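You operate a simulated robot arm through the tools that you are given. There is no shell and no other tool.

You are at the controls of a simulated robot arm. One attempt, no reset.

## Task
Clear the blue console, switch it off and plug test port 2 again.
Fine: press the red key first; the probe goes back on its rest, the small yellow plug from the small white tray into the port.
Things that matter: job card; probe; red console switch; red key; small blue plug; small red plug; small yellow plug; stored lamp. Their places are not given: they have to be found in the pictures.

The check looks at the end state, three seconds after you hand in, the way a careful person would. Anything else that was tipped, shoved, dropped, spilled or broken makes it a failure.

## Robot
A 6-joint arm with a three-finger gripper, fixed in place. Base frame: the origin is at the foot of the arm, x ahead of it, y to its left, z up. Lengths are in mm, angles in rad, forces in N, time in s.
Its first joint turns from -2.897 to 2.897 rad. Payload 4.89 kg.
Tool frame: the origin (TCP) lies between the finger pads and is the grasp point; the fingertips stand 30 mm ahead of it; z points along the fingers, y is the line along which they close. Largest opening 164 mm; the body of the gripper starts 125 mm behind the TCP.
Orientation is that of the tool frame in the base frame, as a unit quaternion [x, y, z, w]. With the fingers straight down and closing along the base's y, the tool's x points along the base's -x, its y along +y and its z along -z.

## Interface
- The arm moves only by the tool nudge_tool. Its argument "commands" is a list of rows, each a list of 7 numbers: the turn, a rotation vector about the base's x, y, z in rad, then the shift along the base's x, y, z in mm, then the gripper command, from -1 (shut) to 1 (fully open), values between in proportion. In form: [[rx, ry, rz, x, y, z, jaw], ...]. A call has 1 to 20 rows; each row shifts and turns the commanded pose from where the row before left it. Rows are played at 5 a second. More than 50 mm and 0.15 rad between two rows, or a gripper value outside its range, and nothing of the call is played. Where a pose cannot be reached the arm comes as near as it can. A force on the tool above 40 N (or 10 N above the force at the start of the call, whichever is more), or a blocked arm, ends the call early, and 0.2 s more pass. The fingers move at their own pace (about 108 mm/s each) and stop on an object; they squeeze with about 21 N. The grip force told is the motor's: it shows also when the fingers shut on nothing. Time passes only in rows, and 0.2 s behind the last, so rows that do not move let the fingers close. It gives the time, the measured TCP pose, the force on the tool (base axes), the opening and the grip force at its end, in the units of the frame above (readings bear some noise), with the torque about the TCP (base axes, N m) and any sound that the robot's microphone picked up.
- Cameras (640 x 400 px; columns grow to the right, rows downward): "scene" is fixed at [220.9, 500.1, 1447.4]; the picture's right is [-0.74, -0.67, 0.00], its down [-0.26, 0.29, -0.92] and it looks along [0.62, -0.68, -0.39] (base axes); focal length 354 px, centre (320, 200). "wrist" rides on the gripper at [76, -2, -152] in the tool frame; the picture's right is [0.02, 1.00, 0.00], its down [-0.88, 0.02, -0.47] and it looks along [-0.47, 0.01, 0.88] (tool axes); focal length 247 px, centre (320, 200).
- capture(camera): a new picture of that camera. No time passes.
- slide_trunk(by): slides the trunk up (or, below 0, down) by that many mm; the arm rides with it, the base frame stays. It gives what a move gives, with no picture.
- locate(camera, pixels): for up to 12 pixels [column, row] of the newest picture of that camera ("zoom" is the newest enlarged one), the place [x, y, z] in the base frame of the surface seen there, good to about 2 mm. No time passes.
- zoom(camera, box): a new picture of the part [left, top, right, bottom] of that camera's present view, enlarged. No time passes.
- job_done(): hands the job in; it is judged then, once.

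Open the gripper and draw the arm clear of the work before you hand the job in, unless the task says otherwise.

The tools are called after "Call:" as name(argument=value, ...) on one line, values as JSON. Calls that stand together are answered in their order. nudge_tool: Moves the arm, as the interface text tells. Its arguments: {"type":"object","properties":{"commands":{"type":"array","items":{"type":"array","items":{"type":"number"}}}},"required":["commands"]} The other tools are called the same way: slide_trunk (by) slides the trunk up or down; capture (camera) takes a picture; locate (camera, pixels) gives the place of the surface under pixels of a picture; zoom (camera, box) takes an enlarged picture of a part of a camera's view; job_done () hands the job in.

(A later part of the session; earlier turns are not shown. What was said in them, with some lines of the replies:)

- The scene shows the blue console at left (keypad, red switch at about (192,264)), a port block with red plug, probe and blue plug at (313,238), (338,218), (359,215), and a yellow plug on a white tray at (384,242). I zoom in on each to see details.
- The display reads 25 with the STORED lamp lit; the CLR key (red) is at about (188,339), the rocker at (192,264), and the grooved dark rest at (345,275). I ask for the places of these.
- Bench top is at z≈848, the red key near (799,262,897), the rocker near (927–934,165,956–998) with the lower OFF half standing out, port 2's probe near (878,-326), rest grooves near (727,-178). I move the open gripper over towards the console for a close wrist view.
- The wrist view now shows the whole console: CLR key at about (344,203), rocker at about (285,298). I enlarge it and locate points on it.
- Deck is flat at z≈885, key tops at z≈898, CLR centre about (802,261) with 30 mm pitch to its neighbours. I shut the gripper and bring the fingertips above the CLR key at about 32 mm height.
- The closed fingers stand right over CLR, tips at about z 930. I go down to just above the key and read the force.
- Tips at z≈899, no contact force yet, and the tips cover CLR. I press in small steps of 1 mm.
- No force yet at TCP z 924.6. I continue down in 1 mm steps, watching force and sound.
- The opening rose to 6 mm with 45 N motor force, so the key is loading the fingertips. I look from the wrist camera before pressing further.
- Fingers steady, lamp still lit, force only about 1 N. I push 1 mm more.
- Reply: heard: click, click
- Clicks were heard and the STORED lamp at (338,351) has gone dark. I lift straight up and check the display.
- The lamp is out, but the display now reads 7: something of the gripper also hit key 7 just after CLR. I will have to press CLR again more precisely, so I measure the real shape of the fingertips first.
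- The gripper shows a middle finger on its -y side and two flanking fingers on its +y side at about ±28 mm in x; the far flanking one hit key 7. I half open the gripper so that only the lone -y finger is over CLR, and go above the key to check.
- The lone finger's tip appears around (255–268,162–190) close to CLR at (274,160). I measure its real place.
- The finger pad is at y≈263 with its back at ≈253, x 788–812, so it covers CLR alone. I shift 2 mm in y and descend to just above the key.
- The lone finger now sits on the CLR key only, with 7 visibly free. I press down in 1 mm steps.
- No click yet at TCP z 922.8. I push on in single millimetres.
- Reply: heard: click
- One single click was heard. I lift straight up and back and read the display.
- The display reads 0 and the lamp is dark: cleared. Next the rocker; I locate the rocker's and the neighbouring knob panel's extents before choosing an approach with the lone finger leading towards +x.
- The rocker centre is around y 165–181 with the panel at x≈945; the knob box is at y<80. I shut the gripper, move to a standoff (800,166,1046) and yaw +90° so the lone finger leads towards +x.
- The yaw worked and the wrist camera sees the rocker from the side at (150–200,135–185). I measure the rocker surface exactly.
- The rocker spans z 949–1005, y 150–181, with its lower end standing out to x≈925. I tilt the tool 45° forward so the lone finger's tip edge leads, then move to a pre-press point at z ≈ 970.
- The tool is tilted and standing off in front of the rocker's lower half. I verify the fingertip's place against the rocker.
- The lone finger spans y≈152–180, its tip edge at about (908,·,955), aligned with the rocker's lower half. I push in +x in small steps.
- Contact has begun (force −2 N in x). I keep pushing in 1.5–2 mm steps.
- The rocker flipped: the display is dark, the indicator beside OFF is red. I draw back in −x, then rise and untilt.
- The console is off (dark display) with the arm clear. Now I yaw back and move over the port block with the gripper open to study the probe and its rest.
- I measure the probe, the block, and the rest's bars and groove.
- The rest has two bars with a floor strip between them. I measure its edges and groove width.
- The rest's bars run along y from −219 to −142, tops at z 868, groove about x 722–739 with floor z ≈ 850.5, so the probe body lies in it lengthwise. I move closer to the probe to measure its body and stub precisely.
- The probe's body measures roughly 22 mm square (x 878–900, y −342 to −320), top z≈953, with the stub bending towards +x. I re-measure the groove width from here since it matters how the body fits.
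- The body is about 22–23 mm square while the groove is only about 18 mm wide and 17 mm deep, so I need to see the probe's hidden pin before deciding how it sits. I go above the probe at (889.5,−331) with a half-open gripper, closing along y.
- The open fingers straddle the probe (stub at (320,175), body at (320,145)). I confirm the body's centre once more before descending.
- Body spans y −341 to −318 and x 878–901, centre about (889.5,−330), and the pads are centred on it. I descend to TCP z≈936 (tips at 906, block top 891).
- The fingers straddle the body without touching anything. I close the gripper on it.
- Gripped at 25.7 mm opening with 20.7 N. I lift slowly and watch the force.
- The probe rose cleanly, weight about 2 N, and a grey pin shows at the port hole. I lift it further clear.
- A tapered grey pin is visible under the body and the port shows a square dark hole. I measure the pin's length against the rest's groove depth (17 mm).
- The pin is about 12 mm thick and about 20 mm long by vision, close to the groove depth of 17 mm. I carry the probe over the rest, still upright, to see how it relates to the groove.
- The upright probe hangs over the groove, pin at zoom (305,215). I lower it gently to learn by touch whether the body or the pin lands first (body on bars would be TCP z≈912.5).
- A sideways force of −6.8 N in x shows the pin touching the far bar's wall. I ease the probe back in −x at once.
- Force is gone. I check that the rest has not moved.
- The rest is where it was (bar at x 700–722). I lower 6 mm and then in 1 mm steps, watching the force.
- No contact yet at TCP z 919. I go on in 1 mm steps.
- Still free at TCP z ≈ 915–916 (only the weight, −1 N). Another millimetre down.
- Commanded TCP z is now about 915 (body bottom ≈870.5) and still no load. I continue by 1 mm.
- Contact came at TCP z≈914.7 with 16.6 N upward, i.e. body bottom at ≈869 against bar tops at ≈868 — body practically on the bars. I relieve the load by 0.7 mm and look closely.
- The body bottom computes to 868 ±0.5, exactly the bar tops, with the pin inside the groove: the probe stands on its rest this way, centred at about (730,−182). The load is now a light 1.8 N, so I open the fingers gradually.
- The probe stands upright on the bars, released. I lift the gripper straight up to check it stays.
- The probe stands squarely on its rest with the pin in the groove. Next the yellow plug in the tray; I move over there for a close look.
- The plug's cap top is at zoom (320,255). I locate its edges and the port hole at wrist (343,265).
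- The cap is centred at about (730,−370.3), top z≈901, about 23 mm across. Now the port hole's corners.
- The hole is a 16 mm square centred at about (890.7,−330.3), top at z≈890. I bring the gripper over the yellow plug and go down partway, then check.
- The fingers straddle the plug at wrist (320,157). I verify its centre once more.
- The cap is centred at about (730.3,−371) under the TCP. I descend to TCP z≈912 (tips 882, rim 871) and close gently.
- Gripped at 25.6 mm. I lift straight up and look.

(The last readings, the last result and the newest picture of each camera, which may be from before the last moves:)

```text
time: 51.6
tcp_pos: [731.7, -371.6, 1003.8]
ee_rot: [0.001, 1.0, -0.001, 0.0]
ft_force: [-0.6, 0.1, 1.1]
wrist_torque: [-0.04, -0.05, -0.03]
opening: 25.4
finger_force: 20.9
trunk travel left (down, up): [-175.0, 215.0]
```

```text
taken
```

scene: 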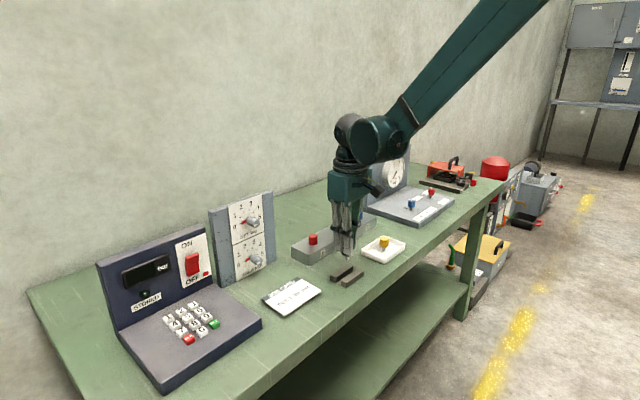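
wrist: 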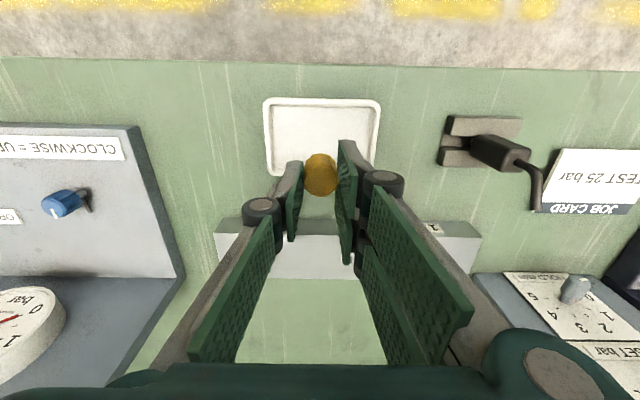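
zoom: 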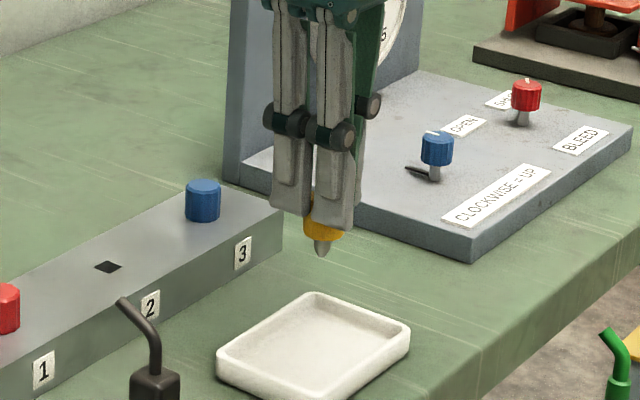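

The plug hangs straight with its stem down and the tray undisturbed. I carry it over port 2.

Call:
nudge_tool(commands=[[0, 0, 0, 30, 8, 0, -1], [0, 0, 0, 40, 10, 0, -1], [0, 0, 0, 40, 10, 0, -1], [0, 0, 0, 35, 9, 0, -1], [0, 0, 0, 15, 4, 0, -1], [0, 0, 0, 0, 0, -20, -1], [0, 0, 0, 0, 0, 0, -1]])

Call:
zoom(camera="scene", box=[300, 170, 390, 260])

Call:
capture(camera="wrist")

```text
time: 53.2
tcp_pos: [891.4, -329.0, 983.5]
ee_rot: [0.001, 1.0, 0.0, 0.0]
ft_force: [-0.2, 1.1, -0.4]
wrist_torque: [0.01, 0.01, 0.0]
opening: 25.3
finger_force: 20.9
trunk travel left (down, up): [-175.0, 215.0]
```

```text
4.44 times, centred on (345, 215) of scene
```

zoom: 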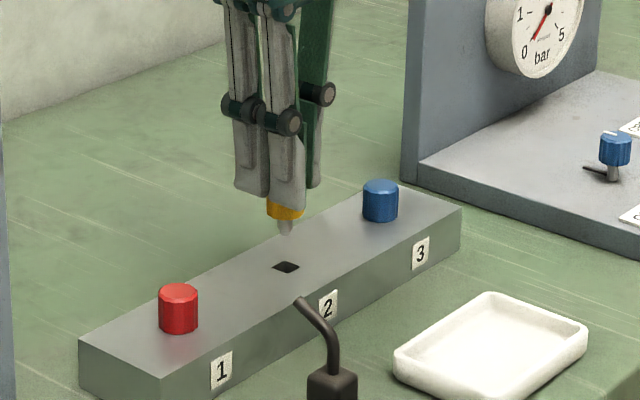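

```text
taken
```

wrist: 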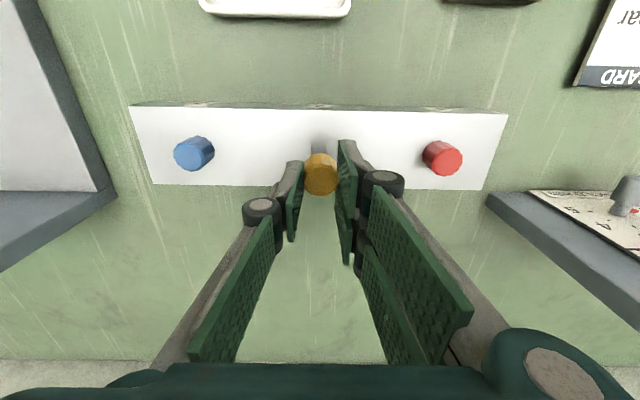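

The stem is above the hole in both views. I check its alignment numerically with locate on the stem, cap and hole.

Call:
zoom(camera="scene", box=[315, 200, 350, 240])

Call:
locate(camera="wrist", pixels=[[320, 180], [308, 175], [332, 175], [320, 165], [320, 190], [319, 148], [312, 145], [326, 145]])

```text
10.00 times, centred on (332, 220) of scene
```

zoom: 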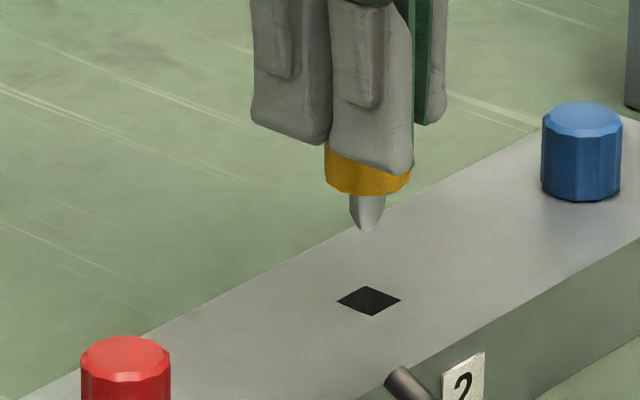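

```text
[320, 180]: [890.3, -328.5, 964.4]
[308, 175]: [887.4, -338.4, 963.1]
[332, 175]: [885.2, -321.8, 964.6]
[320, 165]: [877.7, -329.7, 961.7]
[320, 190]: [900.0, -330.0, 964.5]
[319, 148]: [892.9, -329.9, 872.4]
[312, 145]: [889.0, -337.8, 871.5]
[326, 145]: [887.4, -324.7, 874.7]
```

The cap top reads z≈964 with TCP 983.5, lower in the grip than when picked (it slipped about 7 mm), so I check whether it is still slipping.

Call:
nudge_tool(commands=[[0, 0, 0, 0, 0, 0, -1], [0, 0, 0, 0, 0, 0, -1], [0, 0, 0, 0, 0, 0, -1], [0, 0, 0, 0, 0, 0, -1], [0, 0, 0, 0, 0, 0, -1]])

Call:
capture(camera="wrist")

Call:
locate(camera="wrist", pixels=[[320, 180], [312, 175], [328, 175], [320, 170], [320, 190]])

Call:
zoom(camera="scene", box=[315, 200, 350, 240])

Call:
locate(camera="zoom", pixels=[[368, 180], [368, 190], [367, 200], [367, 215], [367, 225], [335, 300], [403, 300], [369, 283], [369, 318], [340, 180], [400, 180]])

```text
time: 54.4
tcp_pos: [889.8, -329.8, 984.2]
ee_rot: [0.0, 1.0, -0.001, 0.0]
ft_force: [-0.8, -0.8, -0.2]
wrist_torque: [-0.02, 0.01, 0.02]
opening: 25.1
finger_force: 21.1
trunk travel left (down, up): [-175.0, 215.0]
```

```text
taken
```

wrist: 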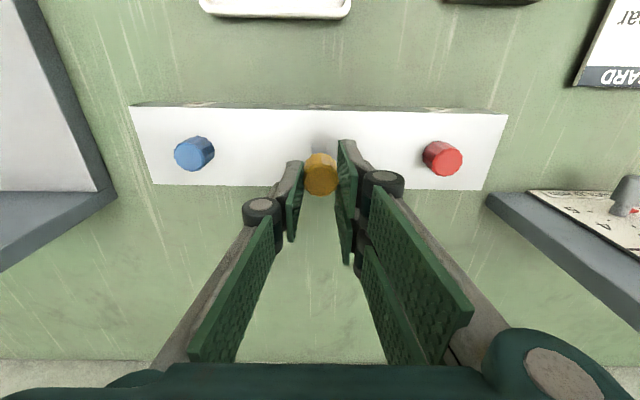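

```text
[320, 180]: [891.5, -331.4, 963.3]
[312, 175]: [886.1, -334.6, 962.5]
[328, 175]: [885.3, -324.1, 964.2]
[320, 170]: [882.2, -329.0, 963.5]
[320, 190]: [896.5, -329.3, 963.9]
```

```text
10.00 times, centred on (332, 220) of scene
```

zoom: 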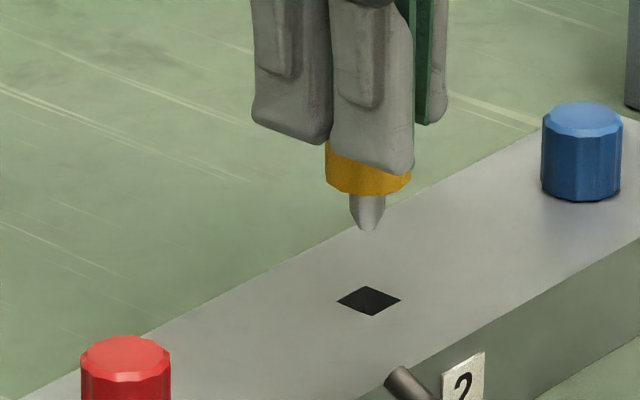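

```text
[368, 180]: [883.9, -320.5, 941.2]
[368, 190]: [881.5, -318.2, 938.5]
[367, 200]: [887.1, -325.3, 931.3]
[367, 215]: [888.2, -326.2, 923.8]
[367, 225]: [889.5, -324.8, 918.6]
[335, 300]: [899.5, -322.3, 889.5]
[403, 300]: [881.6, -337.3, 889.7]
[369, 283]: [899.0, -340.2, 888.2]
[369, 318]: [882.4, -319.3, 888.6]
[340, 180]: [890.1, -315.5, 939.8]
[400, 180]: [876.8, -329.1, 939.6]
```

The plug is stable now: cap bottom at z≈938, stem tip ≈918, axis at about (891,−329.7), hole centre (890.6,−329.9). I lower it to just above the hole, then enter in small steps.

Call:
nudge_tool(commands=[[0, 0, 0, 0, 0, -12, -1], [0, 0, 0, 0, 0, -12, -1], [0, 0, 0, 0, 0, -2, -1], [0, 0, 0, 0, 0, -2, -1], [0, 0, 0, 0, 0, -2, -1], [0, 0, 0, 0, 0, 0, -1]])

Call:
zoom(camera="scene", box=[315, 200, 350, 240])

```text
time: 55.8
tcp_pos: [890.1, -329.5, 952.6]
ee_rot: [0.0, 1.0, 0.0, 0.0]
ft_force: [-0.5, -0.1, -0.7]
wrist_torque: [0.0, 0.0, 0.01]
opening: 25.3
finger_force: 21.3
trunk travel left (down, up): [-175.0, 215.0]
```

```text
10.00 times, centred on (332, 220) of scene
```

zoom: 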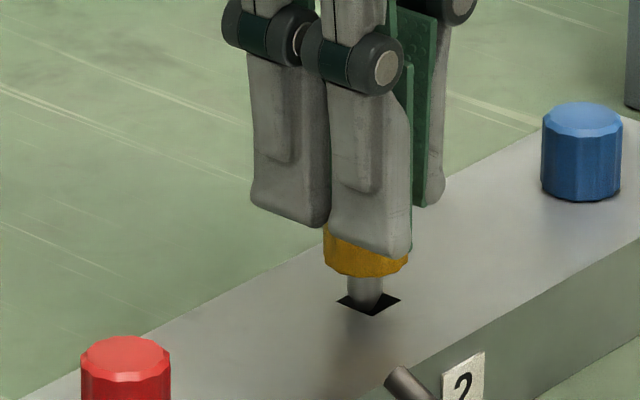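

The stem tip has entered the hole with no side force. I continue down in 3 mm steps.

Call:
nudge_tool(commands=[[0, 0, 0, 0, 0, -3, -1], [0, 0, 0, 0, 0, -3, -1], [0, 0, 0, 0, 0, -3, -1], [0, 0, 0, 0, 0, -3, -1], [0, 0, 0, 0, 0, 0, -1]])

Call:
zoom(camera="scene", box=[315, 200, 350, 240])

```text
time: 57.0
tcp_pos: [890.6, -329.7, 942.1]
ee_rot: [0.0, 1.0, 0.0, -0.001]
ft_force: [-0.1, 0.8, -1.2]
wrist_torque: [-0.01, -0.04, 0.0]
opening: 25.5
finger_force: 21.1
trunk travel left (down, up): [-175.0, 215.0]
```

```text
10.00 times, centred on (332, 220) of scene
```

zoom: 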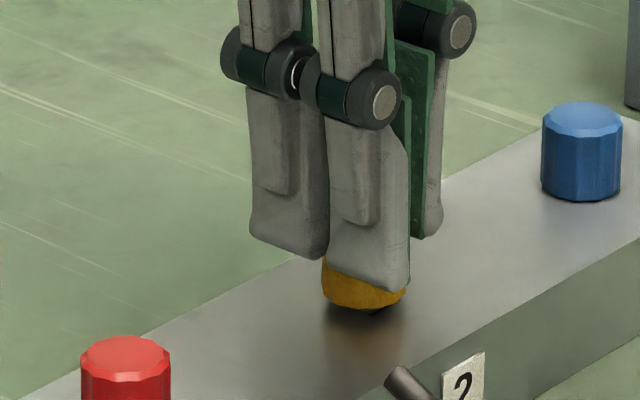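

The cap is a few millimetres above the block, no resistance. I lower the last bit in 1 mm steps until it seats.

Call:
nudge_tool(commands=[[0, 0, 0, 0, 0, -1, -1], [0, 0, 0, 0, 0, -1, -1], [0, 0, 0, 0, 0, -1, -1], [0, 0, 0, 0, 0, -1, -1], [0, 0, 0, 0, 0, 0, -1]])

Call:
zoom(camera="scene", box=[315, 200, 350, 240])

```text
time: 58.2
tcp_pos: [890.4, -329.2, 937.4]
ee_rot: [-0.001, 1.0, 0.0, 0.001]
ft_force: [-0.2, -0.2, 3.5]
wrist_torque: [0.03, -0.03, 0.01]
opening: 25.4
finger_force: 20.8
trunk travel left (down, up): [-175.0, 215.0]
```

```text
10.00 times, centred on (332, 220) of scene
```

zoom: 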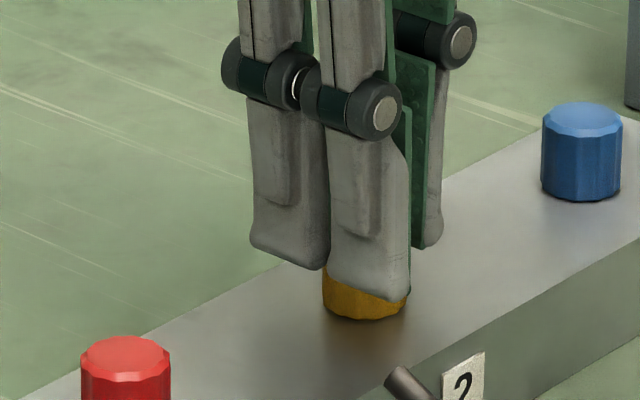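

Fz rose to +3.5 N: the cap is seating on the block. I press 1 mm more to be sure, then open gradually.

Call:
nudge_tool(commands=[[0, 0, 0, 0, 0, -0.7, -1], [0, 0, 0, 0, 0, 0, -1]])

```text
time: 58.8
tcp_pos: [889.8, -329.3, 937.8]
ee_rot: [-0.001, 1.0, 0.001, 0.0]
ft_force: [3.5, 0.0, 15.7]
wrist_torque: [0.06, -0.09, 0.0]
opening: 25.4
finger_force: 20.8
trunk travel left (down, up): [-175.0, 215.0]
```

Force is 15.7 N, firmly seated on the block. I ease off slightly and open the fingers step by step.

Call:
nudge_tool(commands=[[0, 0, 0, 0, 0, 0.6, -1], [0, 0, 0, 0, 0, 0, -0.66], [0, 0, 0, 0, 0, 0, -0.6], [0, 0, 0, 0, 0, 0, -0.5], [0, 0, 0, 0, 0, 0, -0.3], [0, 0, 0, 0, 0, 0, 0], [0, 0, 0, 0, 0, 0, 0]])

Call:
capture(camera="wrist")

Call:
zoom(camera="scene", box=[300, 180, 380, 250])

```text
time: 60.4
tcp_pos: [890.6, -330.6, 936.3]
ee_rot: [0.0, 1.0, 0.0, 0.0]
ft_force: [0.6, -0.8, -0.4]
wrist_torque: [-0.01, 0.0, 0.02]
opening: 81.9
finger_force: 0.1
trunk travel left (down, up): [-175.0, 215.0]
```

```text
taken
```

wrist: 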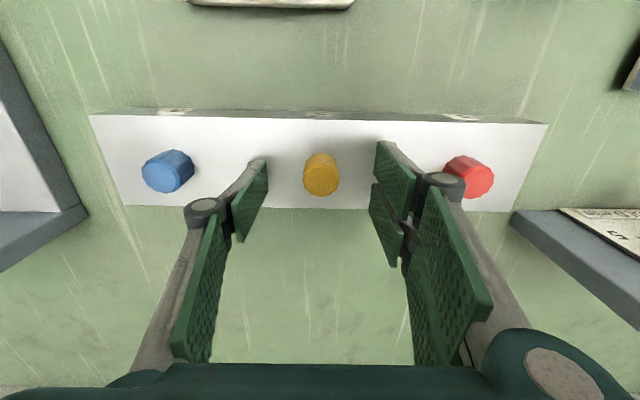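

```text
5.71 times, centred on (340, 215) of scene
```

zoom: 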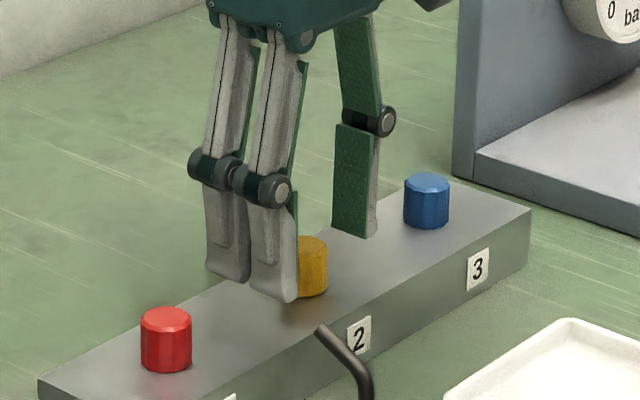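

The yellow plug sits upright in port 2 and is released. I raise the gripper straight up and back away, then check everything.

Call:
nudge_tool(commands=[[0, 0, 0, 0, 0, 15, 0], [0, 0, 0, 0, 0, 35, 0], [0, 0, 0, 0, 0, 45, 0], [0, 0, 0, 0, 0, 45, 0], [0, 0, 0, -30, 0, 35, 0], [0, 0, 0, -40, 0, 25, 1], [0, 0, 0, -45, 0, 10, 1], [0, 0, 0, -45, 0, 0, 1], [0, 0, 0, -45, 0, 0, 1], [0, 0, 0, 0, 0, 0, 1]])

Call:
capture(camera="scene")

Call:
capture(camera="wrist")

Call:
zoom(camera="scene", box=[280, 180, 420, 300])

Call:
zoom(camera="scene", box=[90, 220, 270, 390])

```text
time: 62.6
tcp_pos: [685.8, -330.2, 1148.2]
ee_rot: [0.0, 1.0, -0.001, 0.0]
ft_force: [0.3, 0.1, -0.6]
wrist_torque: [-0.06, -0.09, -0.02]
opening: 163.9
finger_force: 0.1
trunk travel left (down, up): [-175.0, 215.0]
```

```text
taken
```

scene: 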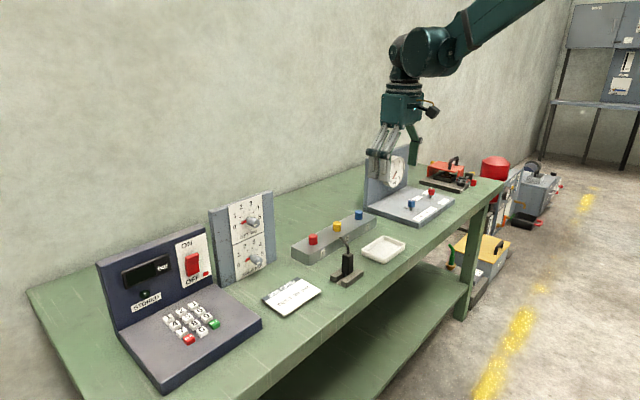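

```text
taken
```

wrist: 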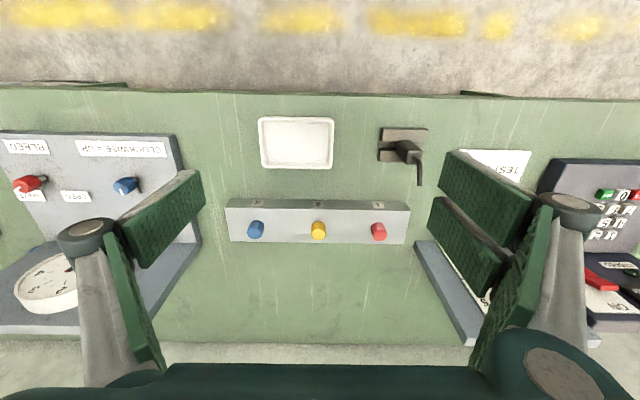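

```text
3.33 times, centred on (350, 240) of scene
```

zoom: 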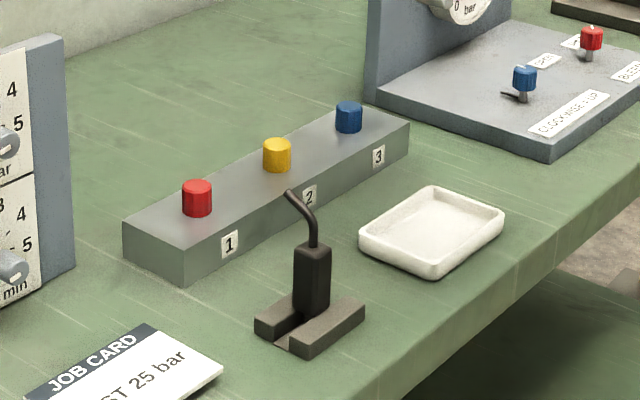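

```text
2.35 times, centred on (180, 305) of scene
```

zoom: 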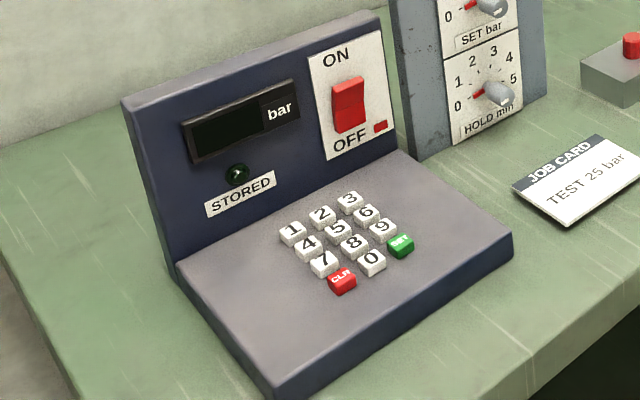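

Console is dark with OFF set, yellow plug in port 2, red and blue plugs untouched. I check closely that the probe stands flush and plumb on the bars and the plug is fully seated.

Call:
zoom(camera="scene", box=[325, 230, 370, 290])

Call:
locate(camera="zoom", pixels=[[290, 160], [310, 165], [345, 160], [290, 260], [310, 275], [340, 262], [310, 283], [325, 290], [270, 270], [320, 170], [320, 285]])

Call:
zoom(camera="wrist", box=[360, 110, 450, 200])

Call:
zoom(camera="scene", box=[300, 200, 375, 260])

```text
6.67 times, centred on (348, 260) of scene
```

zoom: 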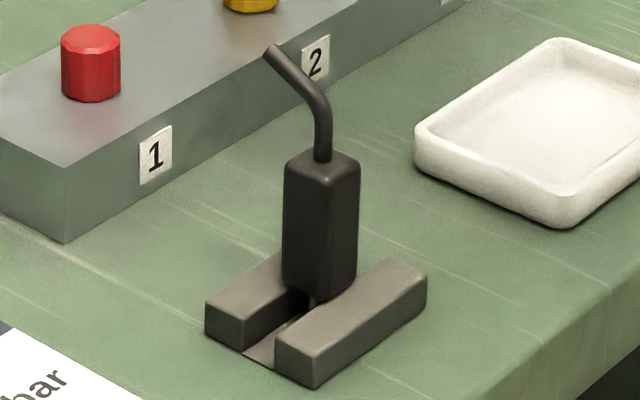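

```text
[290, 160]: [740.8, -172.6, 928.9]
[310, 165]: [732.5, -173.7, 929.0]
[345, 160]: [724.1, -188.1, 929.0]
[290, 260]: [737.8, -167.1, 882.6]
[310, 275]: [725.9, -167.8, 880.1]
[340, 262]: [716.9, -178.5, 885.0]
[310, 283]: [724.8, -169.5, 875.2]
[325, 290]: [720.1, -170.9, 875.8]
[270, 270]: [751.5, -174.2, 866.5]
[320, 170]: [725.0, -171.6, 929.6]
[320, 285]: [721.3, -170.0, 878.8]
```

```text
4.44 times, centred on (405, 155) of wrist
```

zoom: 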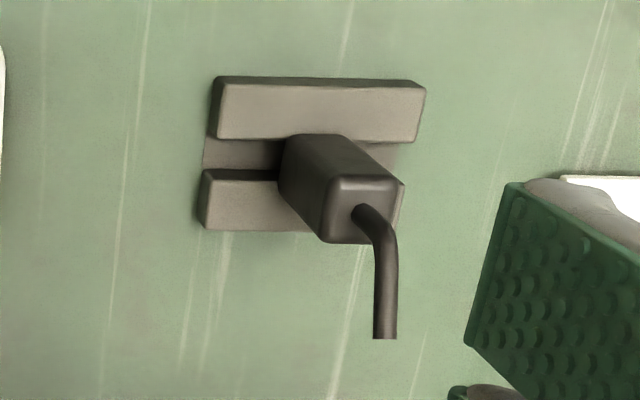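

```text
6.67 times, centred on (338, 230) of scene
```

zoom: 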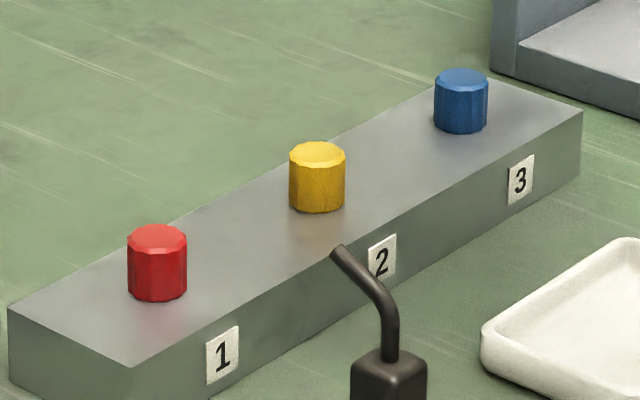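

The probe's top is at z≈929, so its 61 mm body stands flush on the bars (868) with the pin in the groove. The yellow plug sits level with its neighbours, the console is cleared and off, and the open gripper is clear of the work. I hand the job in.

Call:
job_done()

```text
The job is handed in.
```

I handed the job in with all the steps done. The hand-in gave no verdict, so I don't know yet whether it passed.

- **Console:** I pressed the red CLR key first. On that first press a gripper finger also touched key 7, so the display showed 7. I pressed CLR again with a single finger and the display went to 0 with the stored lamp dark. Then I switched the console off; the display is dark and the indicator beside OFF is red.
- **Probe:** It stands upright on its rest, pin in the groove and body flush on the two bars, in the same upright position as in the port. While I was setting it down, the pin touched one bar with about 7 N; I backed off, and the rest had not moved.
- **Port 2:** The yellow plug slid a few millimetres in the grip on the way over. It went in without resistance and its cap sits on the block, level with its neighbours.

The red and blue plugs, the tray and the job card look undisturbed in the last pictures. The gripper is open and the arm is clear of the bench.
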